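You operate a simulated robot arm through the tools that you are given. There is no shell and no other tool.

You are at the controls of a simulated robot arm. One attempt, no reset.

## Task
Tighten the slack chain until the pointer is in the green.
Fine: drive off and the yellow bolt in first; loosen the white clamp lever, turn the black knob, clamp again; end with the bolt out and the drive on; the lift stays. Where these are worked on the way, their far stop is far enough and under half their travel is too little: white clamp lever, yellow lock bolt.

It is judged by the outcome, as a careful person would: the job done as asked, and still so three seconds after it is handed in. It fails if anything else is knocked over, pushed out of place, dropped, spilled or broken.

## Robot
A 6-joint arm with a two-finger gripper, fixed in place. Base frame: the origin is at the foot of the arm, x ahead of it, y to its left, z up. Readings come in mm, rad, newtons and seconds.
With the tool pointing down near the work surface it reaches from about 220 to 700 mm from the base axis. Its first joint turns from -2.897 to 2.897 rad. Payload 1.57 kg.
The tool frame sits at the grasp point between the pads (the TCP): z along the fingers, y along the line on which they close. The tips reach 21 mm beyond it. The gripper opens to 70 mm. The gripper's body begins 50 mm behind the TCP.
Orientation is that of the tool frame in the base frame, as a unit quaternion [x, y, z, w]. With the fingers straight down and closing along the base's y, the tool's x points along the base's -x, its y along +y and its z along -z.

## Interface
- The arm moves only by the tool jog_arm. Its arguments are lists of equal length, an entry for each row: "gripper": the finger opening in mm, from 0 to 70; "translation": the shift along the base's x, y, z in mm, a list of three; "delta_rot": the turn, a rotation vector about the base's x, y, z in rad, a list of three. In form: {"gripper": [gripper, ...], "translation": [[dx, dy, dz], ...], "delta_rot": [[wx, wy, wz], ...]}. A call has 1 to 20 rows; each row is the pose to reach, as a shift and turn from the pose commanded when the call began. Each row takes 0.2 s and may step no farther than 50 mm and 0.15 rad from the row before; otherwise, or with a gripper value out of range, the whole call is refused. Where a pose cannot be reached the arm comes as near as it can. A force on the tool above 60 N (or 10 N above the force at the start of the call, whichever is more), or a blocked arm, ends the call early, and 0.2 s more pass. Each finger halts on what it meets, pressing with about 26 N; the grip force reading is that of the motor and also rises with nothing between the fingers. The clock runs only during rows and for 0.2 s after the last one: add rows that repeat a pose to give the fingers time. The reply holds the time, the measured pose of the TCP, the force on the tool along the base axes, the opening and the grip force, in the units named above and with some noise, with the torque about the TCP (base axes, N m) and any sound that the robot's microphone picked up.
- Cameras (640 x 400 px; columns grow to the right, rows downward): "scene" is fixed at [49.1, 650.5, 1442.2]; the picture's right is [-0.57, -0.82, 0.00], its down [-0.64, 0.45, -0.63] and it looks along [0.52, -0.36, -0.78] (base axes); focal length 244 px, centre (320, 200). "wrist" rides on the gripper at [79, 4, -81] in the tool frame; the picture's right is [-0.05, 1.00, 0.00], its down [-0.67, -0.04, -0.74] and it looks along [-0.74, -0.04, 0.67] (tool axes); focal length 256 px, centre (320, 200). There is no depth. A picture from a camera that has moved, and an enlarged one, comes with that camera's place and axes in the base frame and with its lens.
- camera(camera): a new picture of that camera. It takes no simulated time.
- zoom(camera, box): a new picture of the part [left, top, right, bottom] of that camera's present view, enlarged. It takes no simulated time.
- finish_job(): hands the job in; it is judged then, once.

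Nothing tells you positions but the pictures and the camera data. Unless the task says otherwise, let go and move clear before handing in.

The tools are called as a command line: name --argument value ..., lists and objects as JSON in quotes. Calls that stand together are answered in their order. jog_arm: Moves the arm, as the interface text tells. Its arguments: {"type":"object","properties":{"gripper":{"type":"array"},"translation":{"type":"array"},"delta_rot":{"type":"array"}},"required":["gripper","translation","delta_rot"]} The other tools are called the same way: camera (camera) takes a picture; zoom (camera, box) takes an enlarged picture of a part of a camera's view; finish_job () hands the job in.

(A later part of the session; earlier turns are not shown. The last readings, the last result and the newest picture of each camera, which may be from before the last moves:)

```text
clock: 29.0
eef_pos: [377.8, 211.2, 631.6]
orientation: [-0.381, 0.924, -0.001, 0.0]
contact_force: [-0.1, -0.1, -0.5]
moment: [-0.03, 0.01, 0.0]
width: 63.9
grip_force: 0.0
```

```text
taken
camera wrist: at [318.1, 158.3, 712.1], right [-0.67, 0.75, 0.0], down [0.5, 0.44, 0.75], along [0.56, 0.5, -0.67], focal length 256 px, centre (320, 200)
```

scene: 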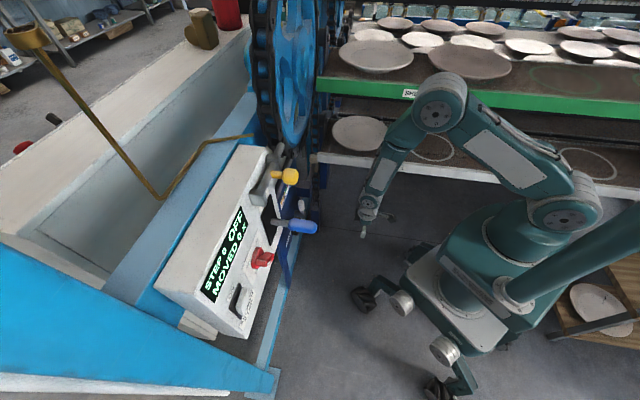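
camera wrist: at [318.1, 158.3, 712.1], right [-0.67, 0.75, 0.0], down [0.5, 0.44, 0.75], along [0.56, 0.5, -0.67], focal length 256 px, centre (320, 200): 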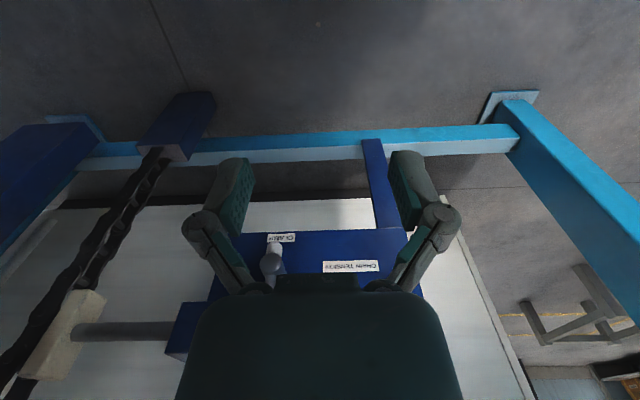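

The forearm is near vertical here. I'll move outward so the wrist bend is well defined, then start swinging the tool around to the left a few rows at a time.

jog_arm --gripper '[64, 64, 64, 64]' --translation '[[26, 25, 0], [52, 50, 0], [78, 75, 0], [103, 100, 0]]' --delta_rot '[[0, 0, 0], [0, 0, 0], [0, 0, 0], [0, 0, 0]]'

jog_arm --gripper '[64, 64, 64, 64]' --translation '[[-16.6, 9, 0.4], [-31.8, 19, 2.6], [-45.2, 29.6, 6.5], [-56.6, 40.7, 12.1]]' --delta_rot '[[0.0714, 0.0714, -0.101], [0.1428, 0.1428, -0.202], [0.2142, 0.2142, -0.303], [0.2856, 0.2856, -0.4039]]'

camera --camera "scene"

```text
clock: 30.0
eef_pos: [484.0, 314.6, 629.0]
orientation: [-0.381, 0.925, 0.0, 0.0]
contact_force: [-0.5, 0.4, -1.6]
moment: [0.01, 0.0, -0.01]
width: 63.9
grip_force: 0.0
```

```text
clock: 31.0
eef_pos: [425.6, 353.8, 641.7]
orientation: [-0.181, 0.963, 0.184, -0.076]
contact_force: [0.4, -0.8, -0.1]
moment: [0.0, -0.02, -0.05]
width: 64.0
grip_force: 0.0
```

```text
taken
```

scene: 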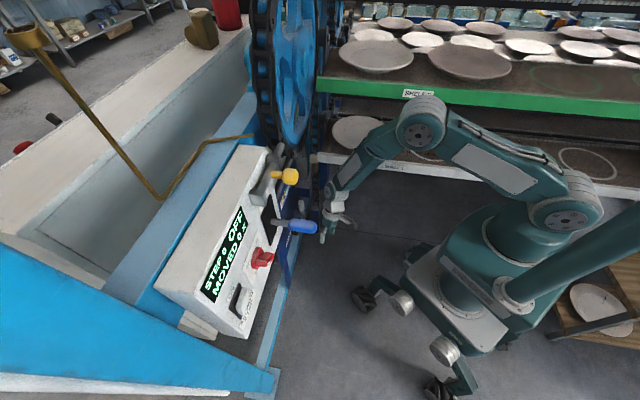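

The swing is tracking cleanly. I'll continue to the halfway point.

jog_arm --gripper '[64, 64, 64, 64, 64, 64, 64]' --translation '[[-9.3, 11.3, 7.2], [-16.4, 22.3, 15.7], [-21.4, 32.8, 25.4], [-24.1, 42.4, 36.1], [-24.6, 50.8, 47.6], [-22.9, 58, 59.6], [-19.3, 63.5, 71.9]]' --delta_rot '[[0.0714, 0.0714, -0.101], [0.1428, 0.1428, -0.202], [0.2142, 0.2142, -0.303], [0.2856, 0.2856, -0.4039], [0.357, 0.357, -0.5049], [0.4284, 0.4284, -0.6058], [0.4998, 0.4998, -0.7068]]'

camera --camera "scene"

```text
clock: 32.6
eef_pos: [405.3, 415.2, 714.7]
orientation: [0.194, 0.844, 0.461, -0.192]
contact_force: [0.0, -0.4, -0.1]
moment: [-0.01, 0.0, -0.01]
width: 63.9
grip_force: 0.0
```

```text
taken
```

scene: 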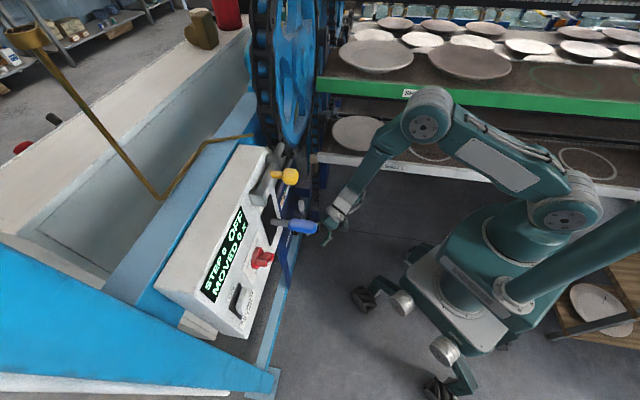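

Halfway there, with no reach warnings. I'll continue the swing to finish pointing at the panel with the camera above.

jog_arm --gripper '[64, 64, 64, 64, 64, 64, 64]' --translation '[[4.8, 3, 11.4], [11.3, 4, 22.4], [19.2, 2.9, 33], [28.1, -0.4, 42.9], [38, -6, 51.7], [48.3, -13.8, 59.3], [58.9, -23.8, 65.5]]' --delta_rot '[[0.0714, 0.0714, -0.101], [0.1428, 0.1428, -0.202], [0.2142, 0.2142, -0.303], [0.2856, 0.2856, -0.4039], [0.357, 0.357, -0.5049], [0.4284, 0.4284, -0.6058], [0.4998, 0.4998, -0.7068]]'

camera --camera "scene"

camera --camera "wrist"

```text
clock: 34.2
eef_pos: [464.1, 392.6, 778.4]
orientation: [0.522, 0.519, 0.625, -0.26]
contact_force: [0.2, -0.2, -0.4]
moment: [-0.03, 0.01, -0.01]
width: 64.1
grip_force: 0.0
```

```text
taken
```

scene: 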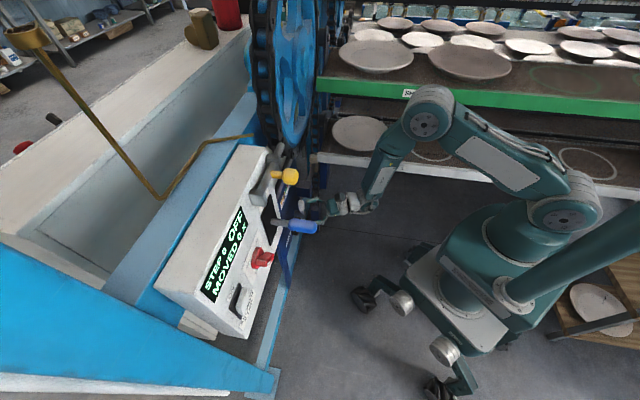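

```text
taken
camera wrist: at [410.8, 332.9, 859.0], right [0.88, -0.34, 0.33], down [-0.1, -0.82, -0.57], along [0.46, 0.47, -0.76], focal length 256 px, centre (320, 200)
```

wrist: 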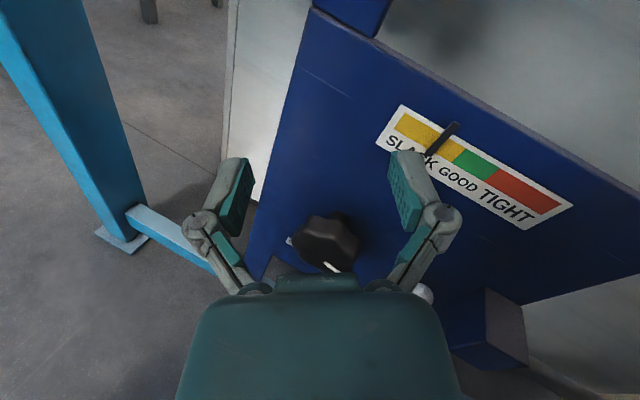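

The wrist flip worked and I can see the gauge and knob directly. I'll finish the rotation and stand off in front of the clamp and knob area.

jog_arm --gripper '[64, 64, 64, 64]' --translation '[[14.9, -20.5, -19.5], [29.7, -41, -39], [44.6, -61.5, -58.5], [59.4, -82, -78]]' --delta_rot '[[0.0717, 0.0696, -0.1007], [0.1434, 0.1392, -0.2014], [0.215, 0.2088, -0.302], [0.2867, 0.2784, -0.4027]]'

camera --camera "wrist"

```text
clock: 35.2
eef_pos: [524.1, 310.7, 698.0]
orientation: [0.653, 0.27, 0.654, -0.271]
contact_force: [-0.2, -0.5, 0.5]
moment: [-0.01, 0.02, -0.03]
width: 64.0
grip_force: 0.0
```

```text
taken
camera wrist: at [469.3, 250.3, 776.7], right [0.71, -0.71, -0.05], down [-0.55, -0.5, -0.67], along [0.45, 0.5, -0.74], focal length 256 px, centre (320, 200)
```

wrist: 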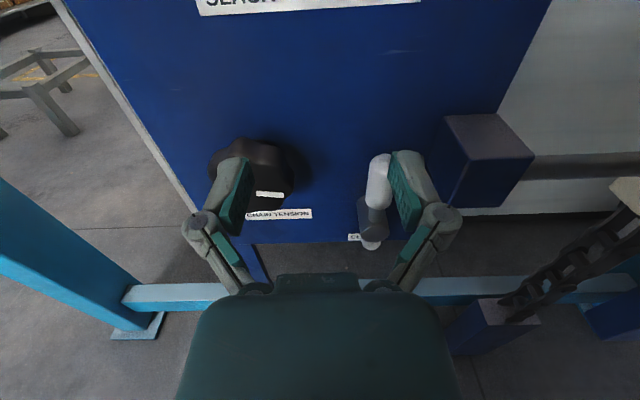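

Now there's a clear view of the knob, clamp lever and block. I'll zoom for precise measurements.

zoom --camera "wrist" --box '[320, 100, 560, 260]'

zoom --camera "wrist" --box '[160, 100, 400, 260]'

```text
2.50 times, centred on (440, 180) of wrist
camera zoom: at [469.3, 250.3, 776.7], right [0.71, -0.71, -0.05], down [-0.55, -0.5, -0.67], along [0.45, 0.5, -0.74], focal length 640 px, centre (20, 250)
```

zoom: 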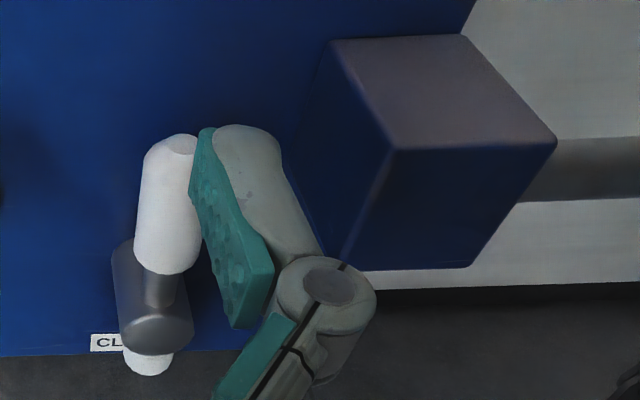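

```text
2.50 times, centred on (280, 180) of wrist
camera zoom: at [469.3, 250.3, 776.7], right [0.71, -0.71, -0.05], down [-0.55, -0.5, -0.67], along [0.45, 0.5, -0.74], focal length 640 px, centre (420, 250)
```

zoom: 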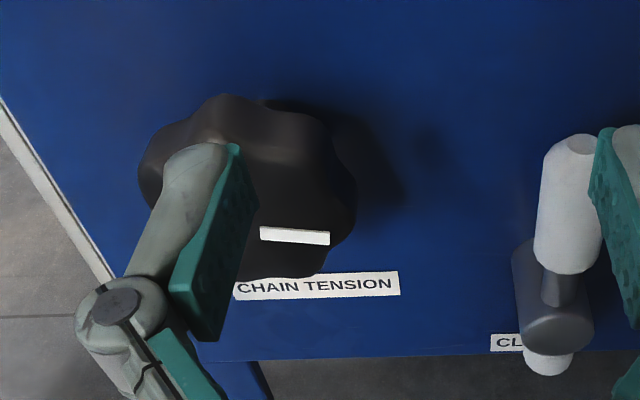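

The clamp lever's long arm is at r≈205, f≈690, running up from its pivot (z≈533) to z≈628, and the block at r≥260 stops it going right. So loosening should be a swing to the left. I'll line up the fingers around the arm from a short standoff.

jog_arm --gripper '[50, 42, 40, 40]' --translation '[[14, -5, -23], [28, -10, -46], [42, -15, -70], [55.9, -20.5, -93]]' --delta_rot '[[0, 0, 0], [0, 0, 0], [0, 0, 0], [0, 0, 0]]'

camera --camera "wrist"

```text
clock: 36.2
eef_pos: [578.9, 290.4, 608.4]
orientation: [0.652, 0.272, 0.654, -0.27]
contact_force: [0.6, 1.0, -0.8]
moment: [-0.05, -0.03, -0.04]
width: 40.0
grip_force: 0.0
```

```text
taken
camera wrist: at [524.1, 230.3, 686.2], right [0.71, -0.71, -0.05], down [-0.55, -0.5, -0.67], along [0.45, 0.5, -0.74], focal length 256 px, centre (320, 200)
```

wrist: 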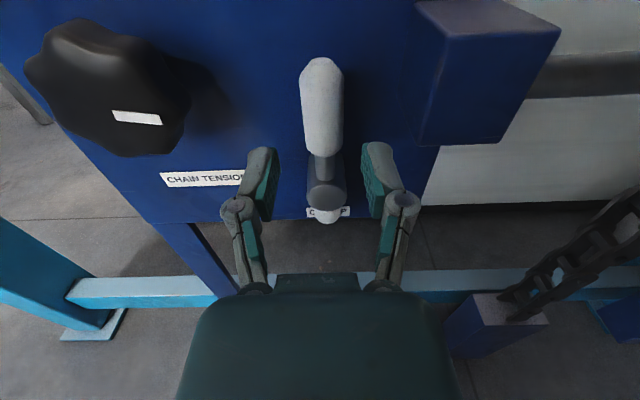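

The lever is well centred. I'll move straight in so the fingers straddle the handle.

jog_arm --gripper '[40, 40, 40, 40]' --translation '[[12, 12, 0], [24, 24, 0], [36, 36, 0], [46.5, 46.5, -2]]' --delta_rot '[[0, 0, 0], [0, 0, 0], [0, 0, 0], [0, 0, 0]]'

camera --camera "wrist"

```text
clock: 37.2
eef_pos: [625.2, 335.7, 605.1]
orientation: [0.653, 0.271, 0.654, -0.269]
contact_force: [-0.8, -0.1, -0.2]
moment: [0.04, 0.01, -0.01]
width: 39.8
grip_force: 0.0
```

```text
taken
camera wrist: at [570.2, 275.9, 683.6], right [0.71, -0.71, -0.05], down [-0.55, -0.5, -0.67], along [0.44, 0.5, -0.74], focal length 256 px, centre (320, 200)
```

wrist: 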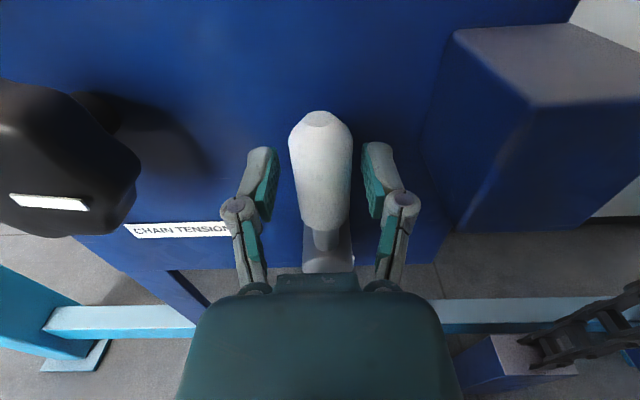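

The fingers straddle the handle. I'll swing it left along its arc, rolling the tool with it, and watch the force.

jog_arm --gripper '[34, 32, 32, 32, 32]' --translation '[[-5.1, 5.1, -0.4], [-10.1, 10.1, -1.4], [-15.1, 15.1, -3.2], [-19.8, 19.8, -5.7], [-24.4, 24.4, -8.8]]' --delta_rot '[[-0.0707, -0.0707, 0], [-0.1414, -0.1414, 0], [-0.2121, -0.2121, 0], [-0.2828, -0.2828, 0], [-0.3536, -0.3536, 0]]'

camera --camera "wrist"

```text
clock: 38.4
eef_pos: [601.6, 361.7, 597.2]
orientation: [0.565, 0.426, 0.7, -0.1]
contact_force: [-0.2, -0.5, -0.4]
moment: [-0.04, -0.02, 0.0]
width: 32.5
grip_force: 1.0
```

```text
taken
camera wrist: at [519.1, 328.1, 667.5], right [0.64, -0.64, 0.44], down [-0.32, -0.73, -0.6], along [0.7, 0.24, -0.67], focal length 256 px, centre (320, 200)
```

wrist: 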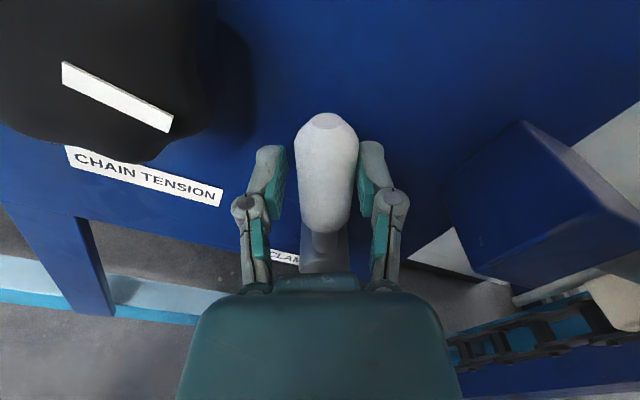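

The lever is swinging left freely with almost no force. I'll continue toward its far stop.

jog_arm --gripper '[32, 32, 32, 32, 32, 32]' --translation '[[-4.3, 4.3, -3.8], [-8.4, 8.4, -8.1], [-12.1, 12.1, -13], [-15.5, 15.5, -18.4], [-18.5, 18.5, -24.3], [-21, 21, -30.5]]' --delta_rot '[[-0.0707, -0.0707, 0], [-0.1414, -0.1414, 0], [-0.2121, -0.2121, 0], [-0.2828, -0.2828, 0], [-0.3536, -0.3536, 0], [-0.4243, -0.4243, 0]]'

camera --camera "wrist"

```text
clock: 39.8
eef_pos: [580.1, 383.5, 566.8]
orientation: [0.412, 0.575, 0.698, 0.11]
contact_force: [0.3, -0.4, 1.6]
moment: [-0.02, 0.02, 0.0]
width: 32.3
grip_force: 0.3
```

```text
taken
camera wrist: at [474.4, 373.5, 605.8], right [0.35, -0.35, 0.87], down [-0.11, -0.94, -0.33], along [0.93, 0.02, -0.37], focal length 256 px, centre (320, 200)
```

wrist: 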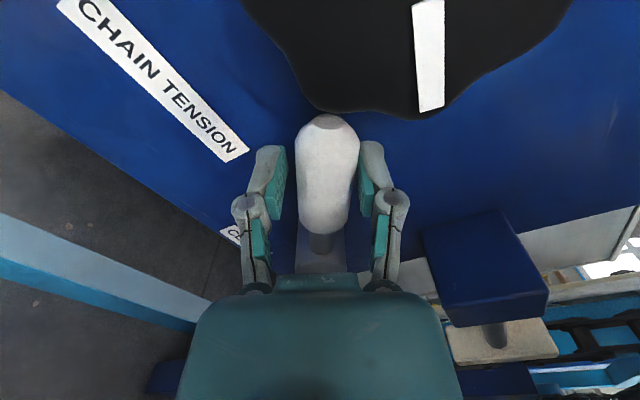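

Still free. I'll keep following the arc.

jog_arm --gripper '[32, 32, 32, 32, 32]' --translation '[[-2.1, 2.1, -6.6], [-3.7, 3.7, -13.4], [-4.7, 4.7, -20.4], [-5.4, 5.4, -27.6], [-5.5, 5.5, -34.8]]' --delta_rot '[[-0.0707, -0.0707, 0], [-0.1414, -0.1414, 0], [-0.2121, -0.2121, 0], [-0.2828, -0.2828, 0], [-0.3536, -0.3536, 0]]'

camera --camera "wrist"

```text
clock: 41.0
eef_pos: [576.1, 387.9, 530.8]
orientation: [0.255, 0.66, 0.65, 0.275]
contact_force: [-0.2, 0.3, -0.9]
moment: [0.02, 0.01, -0.01]
width: 31.9
grip_force: 0.1
```

```text
taken
camera wrist: at [462.4, 384.1, 531.8], right [0.02, -0.01, 1.0], down [-0.04, -1.0, -0.01], along [1.0, -0.04, -0.02], focal length 256 px, centre (320, 200)
```

wrist: 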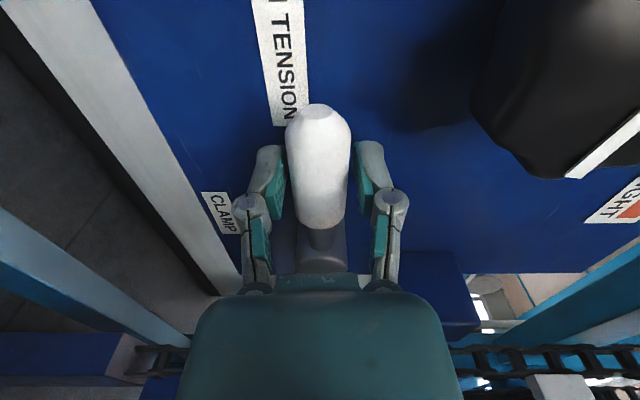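

The lever is now horizontal and I still haven't felt a stop. I'll go a little further to find it.

jog_arm --gripper '[32, 32, 32]' --translation '[[0.4, -0.4, -7.1], [1.3, -1.3, -14.3], [2.7, -2.7, -21.2]]' --delta_rot '[[-0.0707, -0.0707, 0], [-0.1414, -0.1414, 0], [-0.2121, -0.2121, 0]]'

camera --camera "wrist"

```text
clock: 41.8
eef_pos: [582.7, 385.4, 520.1]
orientation: [0.155, 0.683, 0.605, 0.378]
contact_force: [17.5, 1.4, 41.4]
moment: [0.46, 0.73, -0.24]
width: 50.0
grip_force: 13.9
```

```text
taken
camera wrist: at [471.9, 382.2, 495.4], right [-0.21, 0.18, 0.96], down [-0.07, -0.98, 0.17], along [0.98, -0.03, 0.22], focal length 256 px, centre (320, 200)
```

wrist: 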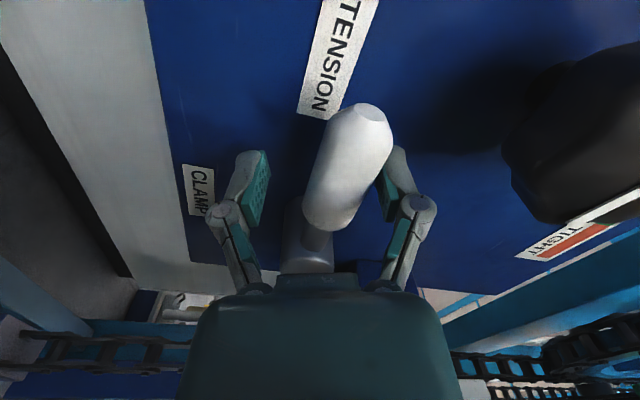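

The far stop is at about horizontal-left, so the clamp is loosened fully. I'll back off the pressure, open, and withdraw straight out.

jog_arm --gripper '[50, 50, 52, 52, 52, 52, 52]' --translation '[[-1.4, 1.4, 7], [-2.3, 2.3, 14], [-2.7, 2.7, 21.2], [-2.7, 2.7, 21.2], [-22.7, -17.3, 21.2], [-42.7, -37.3, 21.2], [-62.7, -57.3, 21.2]]' --delta_rot '[[0.0707, 0.0707, 0], [0.1414, 0.1414, 0], [0.2121, 0.2121, 0], [0.2121, 0.2121, 0], [0.2121, 0.2121, 0], [0.2121, 0.2121, 0], [0.2121, 0.2121, 0]]'

camera --camera "wrist"

```text
clock: 43.4
eef_pos: [516.3, 326.5, 532.2]
orientation: [0.259, 0.659, 0.649, 0.28]
contact_force: [-0.4, -0.5, -0.6]
moment: [0.03, 0.01, 0.0]
width: 51.9
grip_force: 0.2
```

```text
taken
camera wrist: at [403.1, 324.5, 533.9], right [0.02, -0.01, 1.0], down [-0.05, -1.0, -0.01], along [1.0, -0.05, -0.02], focal length 256 px, centre (320, 200)
```

wrist: 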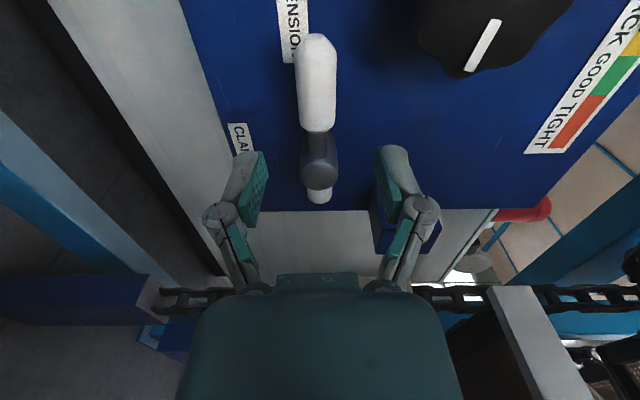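

The lever is horizontal and loose. Now I move in front of the black knob, keeping this roll so the gauge stays visible and I have room to turn either way.

jog_arm --gripper '[60, 70, 70]' --translation '[[-12.7, 9.9, 29], [-25.5, 19.8, 58], [-38.2, 29.7, 87]]' --delta_rot '[[0, 0, 0], [0, 0, 0], [0, 0, 0]]'

camera --camera "wrist"

zoom --camera "wrist" --box '[200, 0, 440, 160]'

```text
clock: 44.2
eef_pos: [489.7, 334.1, 620.4]
orientation: [0.254, 0.661, 0.65, 0.275]
contact_force: [0.4, 0.7, -0.3]
moment: [-0.04, -0.03, -0.01]
width: 70.2
grip_force: 0.1
out of reach, approached as far as the arm can: row 2, 3
```

```text
taken
camera wrist: at [375.6, 328.7, 621.4], right [0.02, -0.01, 1.0], down [-0.04, -1.0, -0.01], along [1.0, -0.04, -0.02], focal length 256 px, centre (320, 200)
```

wrist: 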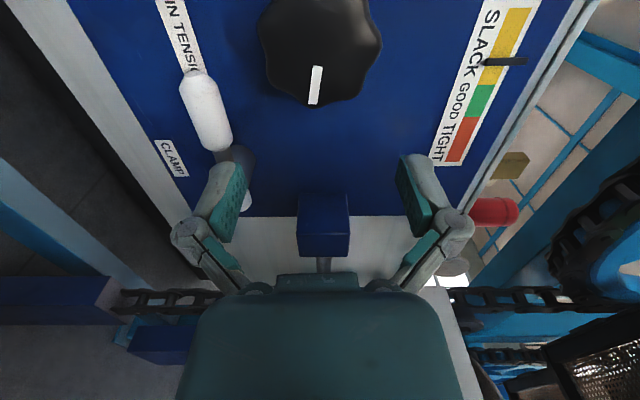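

```text
2.50 times, centred on (320, 80) of wrist
camera zoom: at [375.6, 328.7, 621.4], right [0.02, -0.01, 1.0], down [-0.04, -1.0, -0.01], along [1.0, -0.04, -0.02], focal length 640 px, centre (320, 500)
```

zoom: 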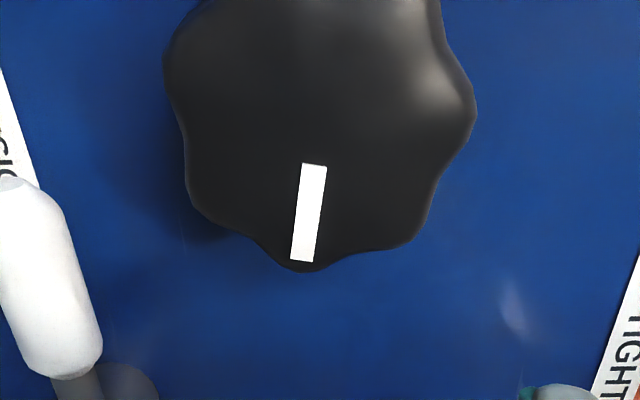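

The knob has 7 lobes and is about 76–79 mm across, wider than the 70 mm opening. It can be gripped on a chord, with the fingers in two valleys around three lobes. I'll line up on the upper-left lobe at about 144°, which leaves plenty of clockwise roll.

jog_arm --gripper '[70, 70, 70, 70, 70]' --translation '[[0.3, 11.7, 2.1], [0.7, 23.3, 4.2], [1, 35, 6.4], [1.4, 46.6, 8.5], [1.7, 58.3, 10.6]]' --delta_rot '[[0.0933, 0.0933, 0], [0.1867, 0.1867, 0], [0.28, 0.28, 0], [0.3733, 0.3733, 0], [0.4667, 0.4667, 0]]'

camera --camera "wrist"

zoom --camera "wrist" --box '[200, 60, 440, 220]'

```text
clock: 45.4
eef_pos: [515.1, 359.1, 630.2]
orientation: [0.45, 0.547, 0.705, 0.042]
contact_force: [0.5, 0.5, 0.4]
moment: [0.01, 0.01, 0.0]
width: 70.0
grip_force: 0.0
out of reach, approached as far as the arm can: row 1, 2, 3, 4, 5
```

```text
taken
camera wrist: at [413.7, 341.8, 679.9], right [0.46, -0.43, 0.78], down [-0.13, -0.9, -0.42], along [0.88, 0.1, -0.47], focal length 256 px, centre (320, 200)
```

wrist: 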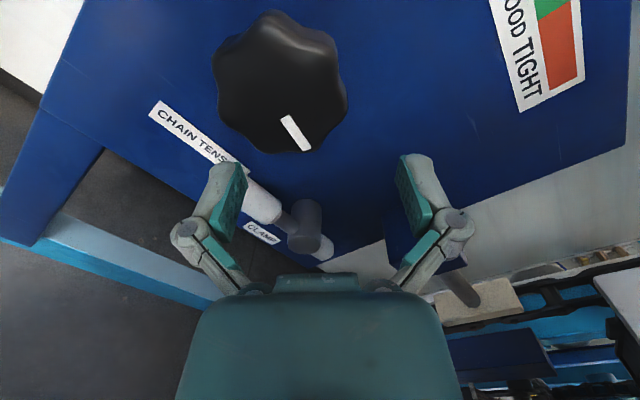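

```text
2.50 times, centred on (320, 140) of wrist
camera zoom: at [413.7, 341.8, 679.9], right [0.46, -0.43, 0.78], down [-0.13, -0.9, -0.42], along [0.88, 0.1, -0.47], focal length 640 px, centre (320, 350)
```

zoom: 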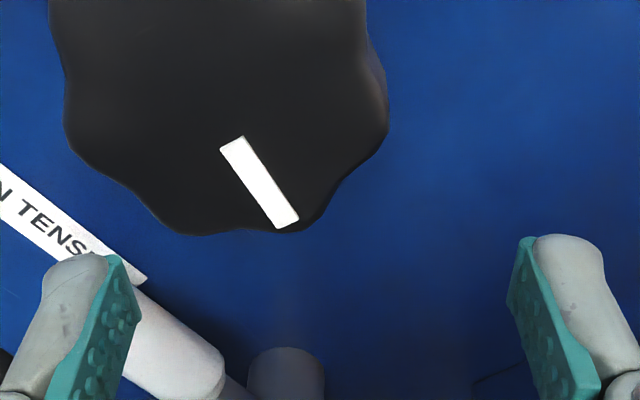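

The arm can't go further left than r≈110 with the tool straight. Gripping around the marked lobe on the knob's right side works instead, with the fingers above and below. I'll roll to that alignment at a short standoff.

jog_arm --gripper '[70, 70, 70, 70]' --translation '[[5, 4.5, -4], [10, 9, -8], [15, 13.6, -12.5], [20, 18.2, -16.7]]' --delta_rot '[[-0.0787, -0.0787, 0], [-0.1574, -0.1574, 0], [-0.236, -0.236, 0], [-0.3147, -0.3147, 0]]'

camera --camera "wrist"

zoom --camera "wrist" --box '[200, 60, 440, 220]'

```text
clock: 46.4
eef_pos: [545.1, 365.8, 610.7]
orientation: [0.323, 0.629, 0.677, 0.205]
contact_force: [-0.4, 0.0, 0.3]
moment: [0.03, 0.01, 0.0]
width: 69.8
grip_force: 0.2
out of reach, approached as far as the arm can: row 1, 2, 3, 4
```

```text
taken
camera wrist: at [433.1, 360.2, 628.8], right [0.17, -0.16, 0.97], down [-0.05, -0.99, -0.15], along [0.98, -0.02, -0.17], focal length 256 px, centre (320, 200)
```

wrist: 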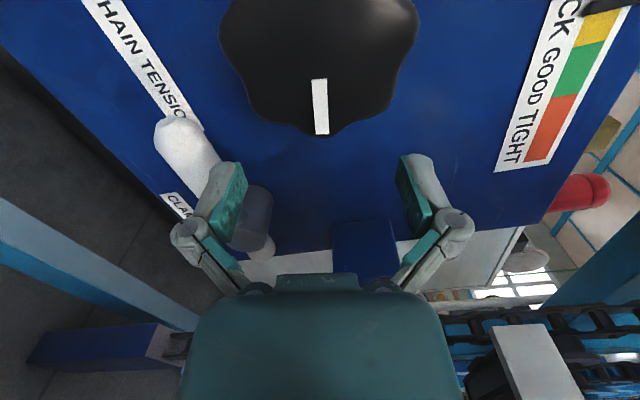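

```text
2.50 times, centred on (320, 140) of wrist
camera zoom: at [433.1, 360.2, 628.8], right [0.17, -0.16, 0.97], down [-0.05, -0.99, -0.15], along [0.98, -0.02, -0.17], focal length 640 px, centre (320, 350)
```

zoom: 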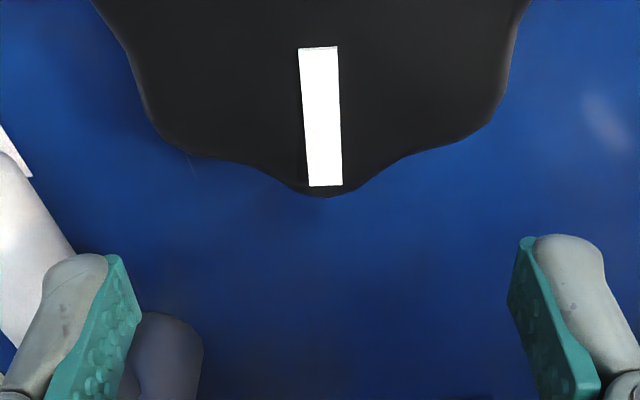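

The knob's marked lobe is aligned with the tool. To get the last 15 mm left I'll yaw the tool slightly, which doesn't affect the fit since the fingers close vertically.

jog_arm --gripper '[70, 70, 70]' --translation '[[-1, 1, 0.5], [-5, 5, 1], [-10, 10, 2]]' --delta_rot '[[0, 0, 0.07], [0, 0, 0.14], [0, 0, 0.18]]'

camera --camera "wrist"

```text
clock: 47.2
eef_pos: [534.6, 375.2, 613.7]
orientation: [0.27, 0.654, 0.691, 0.148]
contact_force: [-0.2, 0.1, 0.4]
moment: [-0.04, 0.02, -0.01]
width: 69.7
grip_force: 0.0
```

```text
taken
camera wrist: at [423.6, 350.6, 631.0], right [0.19, -0.13, 0.97], down [0.11, -0.98, -0.16], along [0.97, 0.14, -0.18], focal length 256 px, centre (320, 200)
```

wrist: 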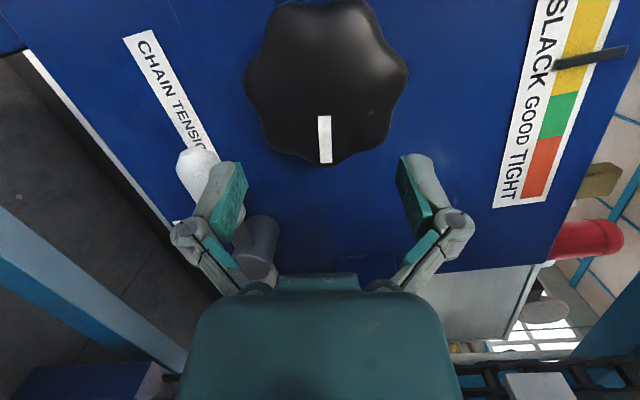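

The tool is well aligned with the knob now, and the gauge is visible. I'll advance slowly so the fingers slide over the knob above and below.

jog_arm --gripper '[70, 70, 70, 70]' --translation '[[7, 7, 1.5], [12, 12, 1.5], [16, 16, 1.5], [20, 20, 1.5]]' --delta_rot '[[0, 0, 0], [0, 0, 0], [0, 0, 0], [0, 0, 0]]'

camera --camera "wrist"

```text
clock: 48.2
eef_pos: [552.5, 395.8, 615.9]
orientation: [0.271, 0.654, 0.691, 0.146]
contact_force: [-1.0, -0.4, 0.4]
moment: [-0.02, -0.03, 0.01]
width: 70.0
grip_force: 0.0
```

```text
taken
camera wrist: at [442.1, 371.9, 634.1], right [0.19, -0.13, 0.97], down [0.11, -0.98, -0.15], along [0.97, 0.14, -0.18], focal length 256 px, centre (320, 200)
```

wrist: 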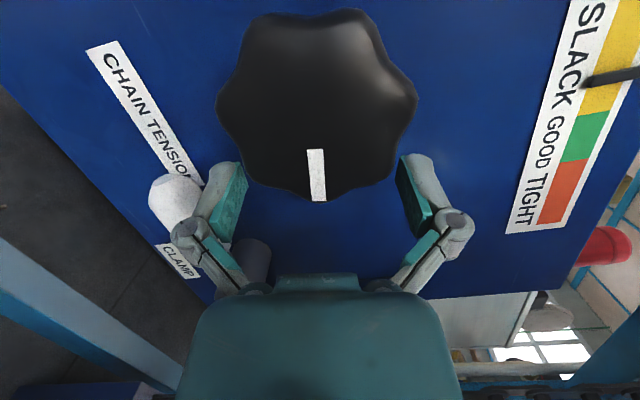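

No contact so far, and the tips are beside the knob. I'll go about 12 mm deeper.

jog_arm --gripper '[70, 70, 70]' --translation '[[3.5, 2.5, 0], [7, 5, 0], [10, 7.5, 0]]' --delta_rot '[[0, 0, 0], [0, 0, 0], [0, 0, 0]]'

camera --camera "wrist"

zoom --camera "wrist" --box '[200, 100, 440, 260]'

```text
clock: 49.0
eef_pos: [562.5, 402.6, 616.0]
orientation: [0.271, 0.653, 0.691, 0.148]
contact_force: [0.1, 0.0, -0.3]
moment: [-0.02, 0.0, 0.0]
width: 70.3
grip_force: 0.1
```

```text
taken
camera wrist: at [451.8, 378.5, 633.3], right [0.19, -0.13, 0.97], down [0.11, -0.98, -0.16], along [0.97, 0.14, -0.18], focal length 256 px, centre (320, 200)
```

wrist: 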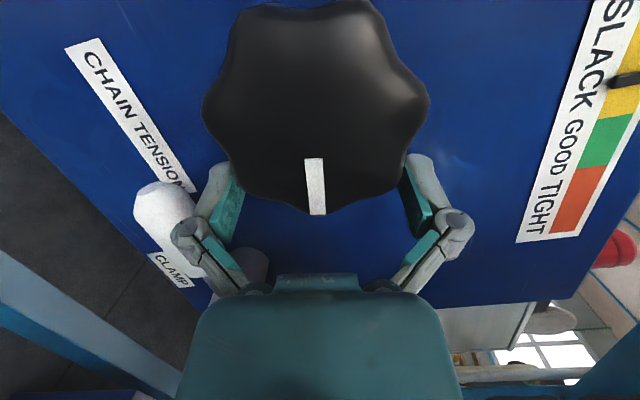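

```text
2.50 times, centred on (320, 180) of wrist
camera zoom: at [451.8, 378.5, 633.3], right [0.19, -0.13, 0.97], down [0.11, -0.98, -0.16], along [0.97, 0.14, -0.18], focal length 640 px, centre (320, 250)
```

zoom: 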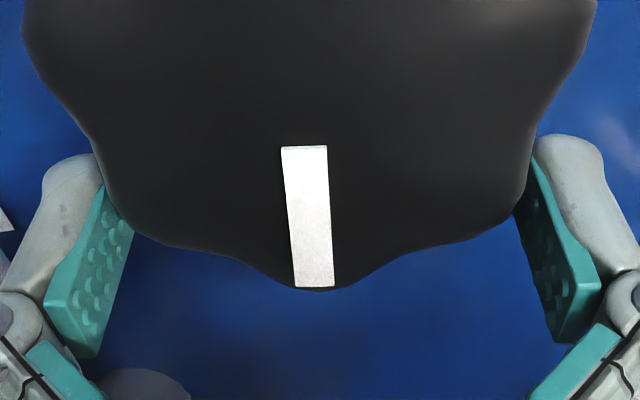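

The fingers sit in the valleys with no contact force. I'll close to grip.

jog_arm --gripper '[60, 50, 50]' --translation '[[0, 0, 0], [0, 0, 0], [0, 0, 0]]' --delta_rot '[[0, 0, 0], [0, 0, 0], [0, 0, 0]]'

camera --camera "wrist"

```text
clock: 49.8
eef_pos: [562.3, 402.0, 614.4]
orientation: [0.272, 0.653, 0.692, 0.147]
contact_force: [-0.1, -1.6, -1.7]
moment: [-0.12, 0.06, 0.04]
width: 59.3
grip_force: 32.3
```

```text
taken
camera wrist: at [451.8, 378.3, 633.2], right [0.19, -0.13, 0.97], down [0.11, -0.98, -0.15], along [0.97, 0.14, -0.18], focal length 256 px, centre (320, 200)
```

wrist: 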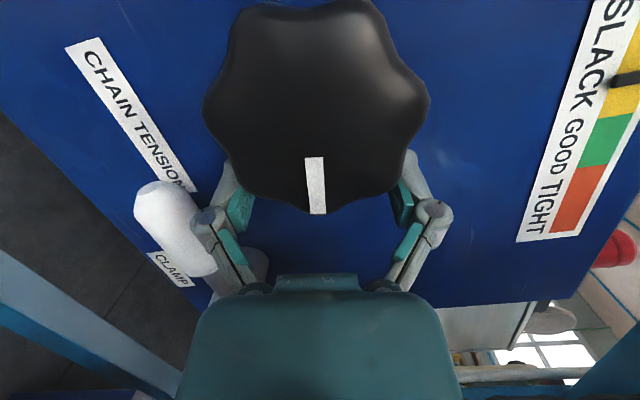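

I have a balanced grip on the knob. I'll turn a little clockwise along its axis and watch the gauge.

jog_arm --gripper '[50, 50, 50, 50]' --translation '[[-0.4, 0.4, -2.5], [-1, 1, -5.1], [-1.8, 1.8, -7.5], [-1.8, 1.8, -7.5]]' --delta_rot '[[0.0707, 0.0707, 0], [0.1414, 0.1414, 0], [0.2121, 0.2121, 0], [0.2121, 0.2121, 0]]'

camera --camera "wrist"

```text
clock: 50.8
eef_pos: [560.1, 404.3, 606.9]
orientation: [0.358, 0.589, 0.723, 0.047]
contact_force: [3.0, -5.1, -13.8]
moment: [-0.22, -0.18, -0.25]
width: 59.0
grip_force: 31.8
```

```text
taken
camera wrist: at [456.0, 374.1, 642.5], right [0.39, -0.33, 0.86], down [0.05, -0.93, -0.38], along [0.92, 0.19, -0.35], focal length 256 px, centre (320, 200)
```

wrist: 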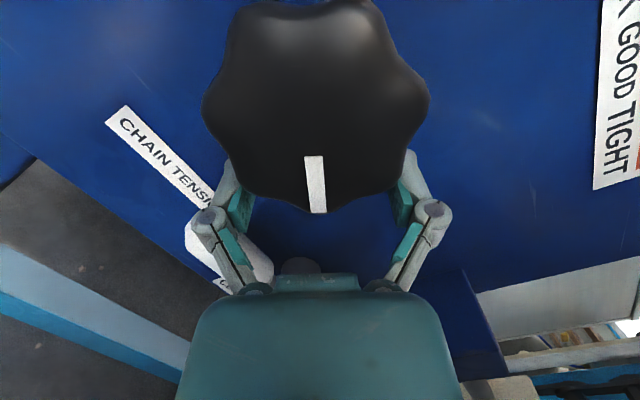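

The knob turns with the gripper. I'll check the gauge from the scene camera.

zoom --camera "scene" --box '[270, 160, 330, 210]'

```text
8.00 times, centred on (300, 185) of scene
camera zoom: at [49.1, 650.5, 1442.2], right [-0.57, -0.82, 0.0], down [-0.64, 0.45, -0.63], along [0.52, -0.36, -0.78], focal length 1952 px, centre (480, 320)
```

zoom: 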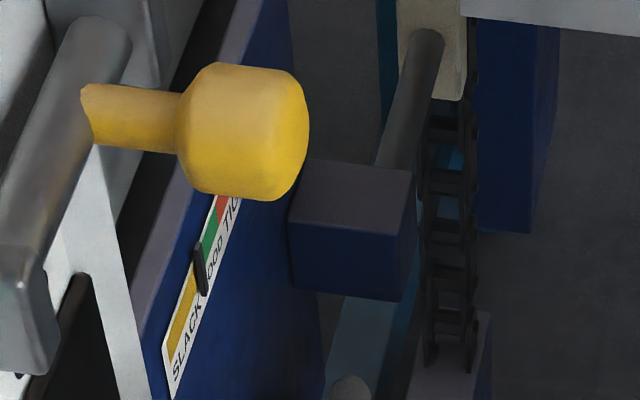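

The pointer moved toward the green, so clockwise tightens; I estimate about 1.2 rad in total. I'll continue to about 0.7 rad with this grip.

jog_arm --gripper '[50, 50, 50, 50, 50]' --translation '[[-0.9, 0.9, -2.2], [-2.1, 2.1, -4.4], [-3.3, 3.3, -6.4], [-4.7, 4.7, -8.2], [-4.7, 4.7, -8.2]]' --delta_rot '[[0.0707, 0.0707, 0], [0.1414, 0.1414, 0], [0.2121, 0.2121, 0], [0.2828, 0.2828, 0], [0.2828, 0.2828, 0]]'

camera --camera "wrist"

zoom --camera "scene" --box '[270, 160, 330, 210]'

```text
clock: 52.0
eef_pos: [555.0, 408.3, 597.0]
orientation: [0.461, 0.482, 0.74, -0.086]
contact_force: [-4.1, -23.3, -23.0]
moment: [-0.28, 0.1, 0.29]
width: 58.6
grip_force: 32.2
```

```text
taken
camera wrist: at [464.0, 366.5, 651.3], right [0.6, -0.54, 0.59], down [-0.09, -0.78, -0.61], along [0.79, 0.31, -0.52], focal length 256 px, centre (320, 200)
```

wrist: 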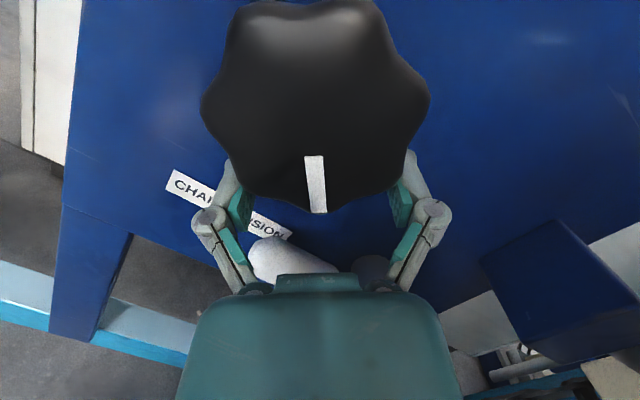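

```text
8.00 times, centred on (300, 185) of scene
camera zoom: at [49.1, 650.5, 1442.2], right [-0.57, -0.82, 0.0], down [-0.64, 0.45, -0.63], along [0.52, -0.36, -0.78], focal length 1952 px, centre (480, 320)
```

zoom: 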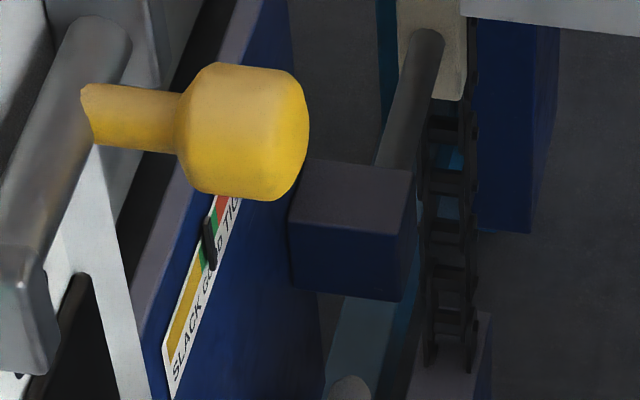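

The pointer is entering the green. Allowing for parallax, I estimate it needs about 0.2 rad more to reach the centre, so I'll turn that much and then release for a frontal look.

jog_arm --gripper '[50, 50, 50]' --translation '[[-1.5, 1.5, -1.6], [-3.1, 3.1, -3], [-3.1, 3.1, -3]]' --delta_rot '[[0.0707, 0.0707, 0], [0.1414, 0.1414, 0], [0.1414, 0.1414, 0]]'

zoom --camera "scene" --box '[270, 160, 330, 210]'

```text
clock: 52.8
eef_pos: [552.8, 412.0, 594.7]
orientation: [0.505, 0.422, 0.737, -0.153]
contact_force: [-3.7, -21.4, -26.2]
moment: [-0.31, 0.22, -0.02]
width: 58.3
grip_force: 31.8
```

```text
8.00 times, centred on (300, 185) of scene
camera zoom: at [49.1, 650.5, 1442.2], right [-0.57, -0.82, 0.0], down [-0.64, 0.45, -0.63], along [0.52, -0.36, -0.78], focal length 1952 px, centre (480, 320)
```

zoom: 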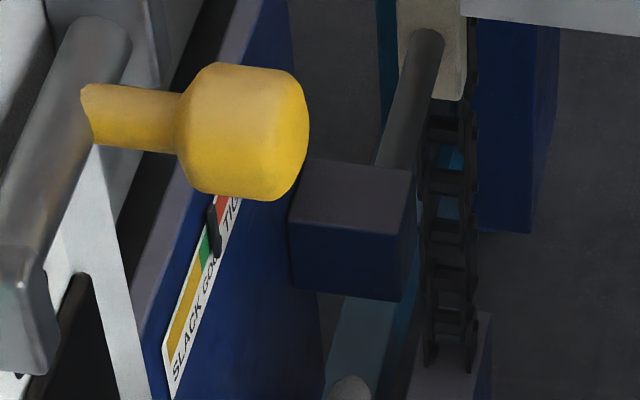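

The pointer looks near the centre of the green. I'll release and back out along the tool axis.

jog_arm --gripper '[64, 70, 70, 70, 70, 70, 70]' --translation '[[0, 0, 0], [0, 0, 0], [0, 0, 0], [-12.3, -15.5, -2.7], [-24.6, -31, -5.3], [-37, -46.6, -8], [-49, -62, -10]]' --delta_rot '[[0, 0, 0], [0, 0, 0], [0, 0, 0], [0, 0, 0], [0, 0, 0], [0, 0, 0], [0, 0, 0]]'

camera --camera "wrist"

zoom --camera "scene" --box '[270, 160, 330, 210]'

```text
clock: 54.4
eef_pos: [504.0, 353.1, 587.5]
orientation: [0.502, 0.421, 0.74, -0.152]
contact_force: [0.1, -0.5, -0.3]
moment: [-0.02, 0.01, -0.01]
width: 69.7
grip_force: 0.1
```

```text
taken
camera wrist: at [420.2, 301.5, 645.8], right [0.67, -0.61, 0.42], down [-0.18, -0.69, -0.7], along [0.72, 0.39, -0.57], focal length 256 px, centre (320, 200)
```

wrist: 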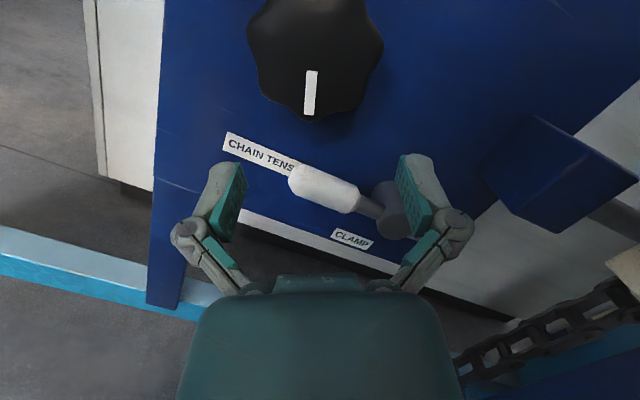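

```text
8.00 times, centred on (300, 185) of scene
camera zoom: at [49.1, 650.5, 1442.2], right [-0.57, -0.82, 0.0], down [-0.64, 0.45, -0.63], along [0.52, -0.36, -0.78], focal length 1952 px, centre (480, 320)
```

zoom: 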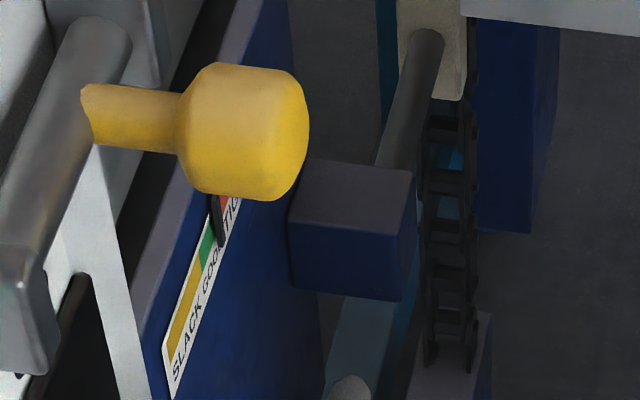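

The pointer shifted a bit further on release. I need a proper view of the gauge, so I'll raise the tool.

jog_arm --gripper '[70, 70, 70, 70]' --translation '[[0, 0, 45], [0, 0, 90], [0, 0, 135], [0, 0, 175]]' --delta_rot '[[0.05, 0.05, 0], [0.1, 0.1, 0], [0.15, 0.15, 0], [0.2, 0.2, 0]]'

camera --camera "wrist"

```text
clock: 55.4
eef_pos: [504.0, 351.1, 762.1]
orientation: [0.555, 0.328, 0.724, -0.243]
contact_force: [0.2, 0.1, 0.1]
moment: [0.01, 0.01, -0.02]
width: 70.1
grip_force: 0.1
```

```text
taken
camera wrist: at [433.1, 288.3, 825.7], right [0.73, -0.67, 0.15], down [-0.33, -0.54, -0.77], along [0.6, 0.51, -0.61], focal length 256 px, centre (320, 200)
```

wrist: 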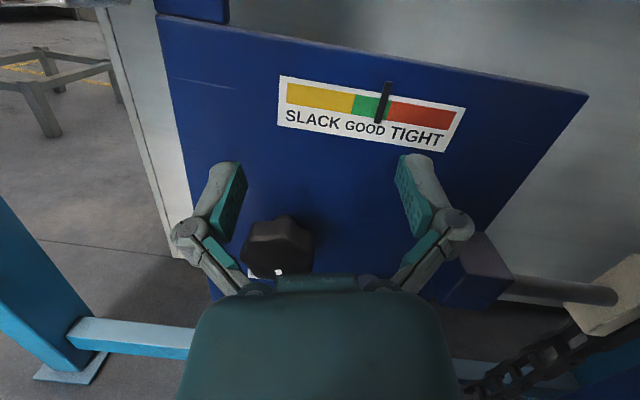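

zoom --camera "wrist" --box '[270, 60, 480, 165]'

```text
3.05 times, centred on (375, 112) of wrist
camera zoom: at [433.1, 288.3, 825.7], right [0.73, -0.67, 0.15], down [-0.33, -0.54, -0.77], along [0.6, 0.51, -0.61], focal length 780 px, centre (152, 467)
```

zoom: 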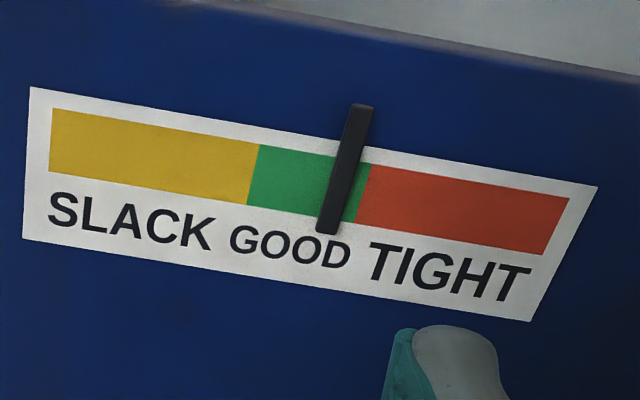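

The pointer is in the green but about 80% of the way across, toward TIGHT; the release sprang the knob about 0.15 rad. I'd like it more central, so I'll return to the same grip pose. Closing there should bring the knob back about 0.15 rad.

jog_arm --gripper '[70, 70, 70, 70]' --translation '[[0, 0, -45], [0, 0, -90], [0, 0, -135], [0, 1.5, -175]]' --delta_rot '[[-0.05, -0.05, 0], [-0.1, -0.1, 0], [-0.15, -0.15, 0], [-0.2, -0.2, 0]]'

jog_arm --gripper '[70, 70, 70, 70]' --translation '[[12, 15, 2], [25, 30, 4], [37, 45, 5.5], [49, 60, 7.2]]' --delta_rot '[[0, 0, 0], [0, 0, 0], [0, 0, 0], [0, 0, 0]]'

camera --camera "wrist"

zoom --camera "scene" --box '[270, 160, 330, 210]'

```text
clock: 56.4
eef_pos: [505.6, 354.9, 586.4]
orientation: [0.502, 0.421, 0.74, -0.151]
contact_force: [0.1, -0.3, -0.5]
moment: [0.01, 0.0, -0.01]
width: 69.7
grip_force: 0.0
```

```text
clock: 57.4
eef_pos: [551.0, 411.8, 592.3]
orientation: [0.503, 0.42, 0.74, -0.151]
contact_force: [0.8, 0.3, -0.6]
moment: [-0.03, 0.02, 0.01]
width: 70.1
grip_force: 0.0
```

```text
taken
camera wrist: at [469.3, 361.7, 652.5], right [0.67, -0.61, 0.42], down [-0.18, -0.69, -0.7], along [0.72, 0.39, -0.57], focal length 256 px, centre (320, 200)
```

wrist: 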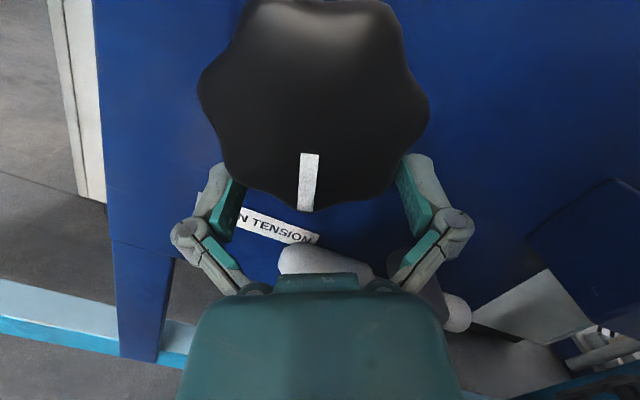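

```text
8.00 times, centred on (300, 185) of scene
camera zoom: at [49.1, 650.5, 1442.2], right [-0.57, -0.82, 0.0], down [-0.64, 0.45, -0.63], along [0.52, -0.36, -0.78], focal length 1952 px, centre (480, 320)
```

zoom: 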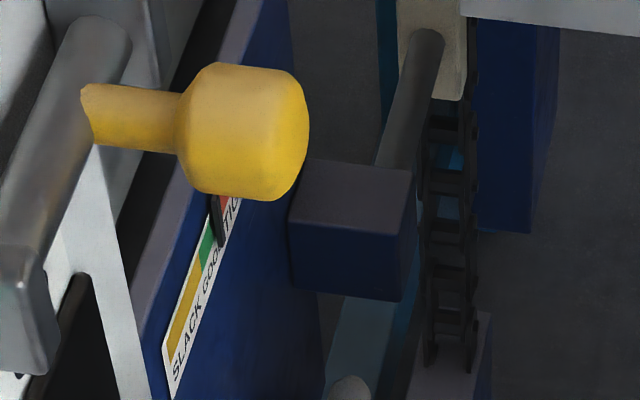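

I'm in position with no contact. I'll close gently and see what the gauge does.

jog_arm --gripper '[62, 56, 50, 50]' --translation '[[0, 0, 0], [0, 0, 0], [0, 0, 0], [0, 0, 0]]' --delta_rot '[[0, 0, 0], [0, 0, 0], [0, 0, 0], [0, 0, 0]]'

camera --camera "wrist"

zoom --camera "scene" --box '[270, 160, 330, 210]'

```text
clock: 58.4
eef_pos: [552.5, 410.6, 590.9]
orientation: [0.505, 0.421, 0.738, -0.15]
contact_force: [7.3, -2.8, -16.7]
moment: [-0.22, 0.18, -0.21]
width: 52.9
grip_force: 32.8
```

```text
taken
camera wrist: at [469.5, 360.8, 650.9], right [0.67, -0.61, 0.42], down [-0.19, -0.69, -0.7], along [0.72, 0.39, -0.58], focal length 256 px, centre (320, 200)
```

wrist: 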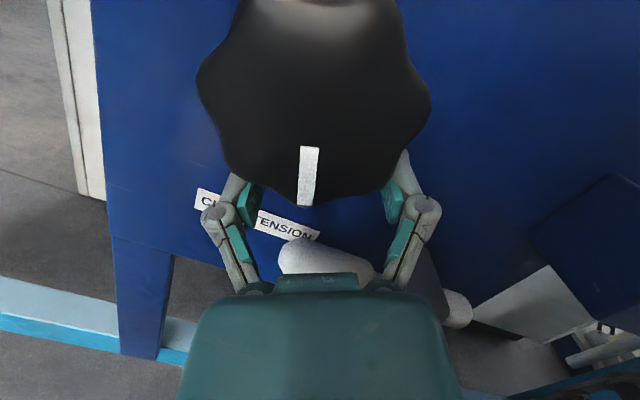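

```text
8.00 times, centred on (300, 185) of scene
camera zoom: at [49.1, 650.5, 1442.2], right [-0.57, -0.82, 0.0], down [-0.64, 0.45, -0.63], along [0.52, -0.36, -0.78], focal length 1952 px, centre (480, 320)
```

zoom: 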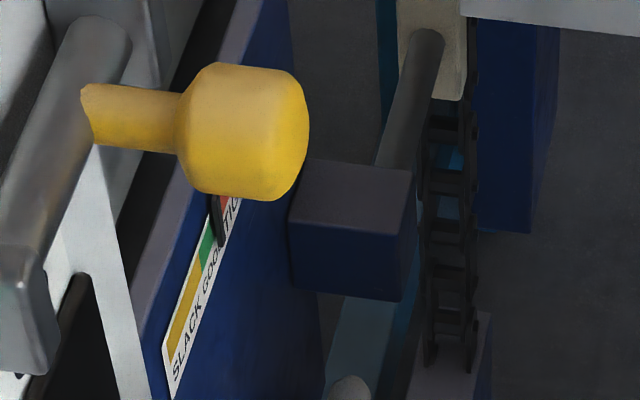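

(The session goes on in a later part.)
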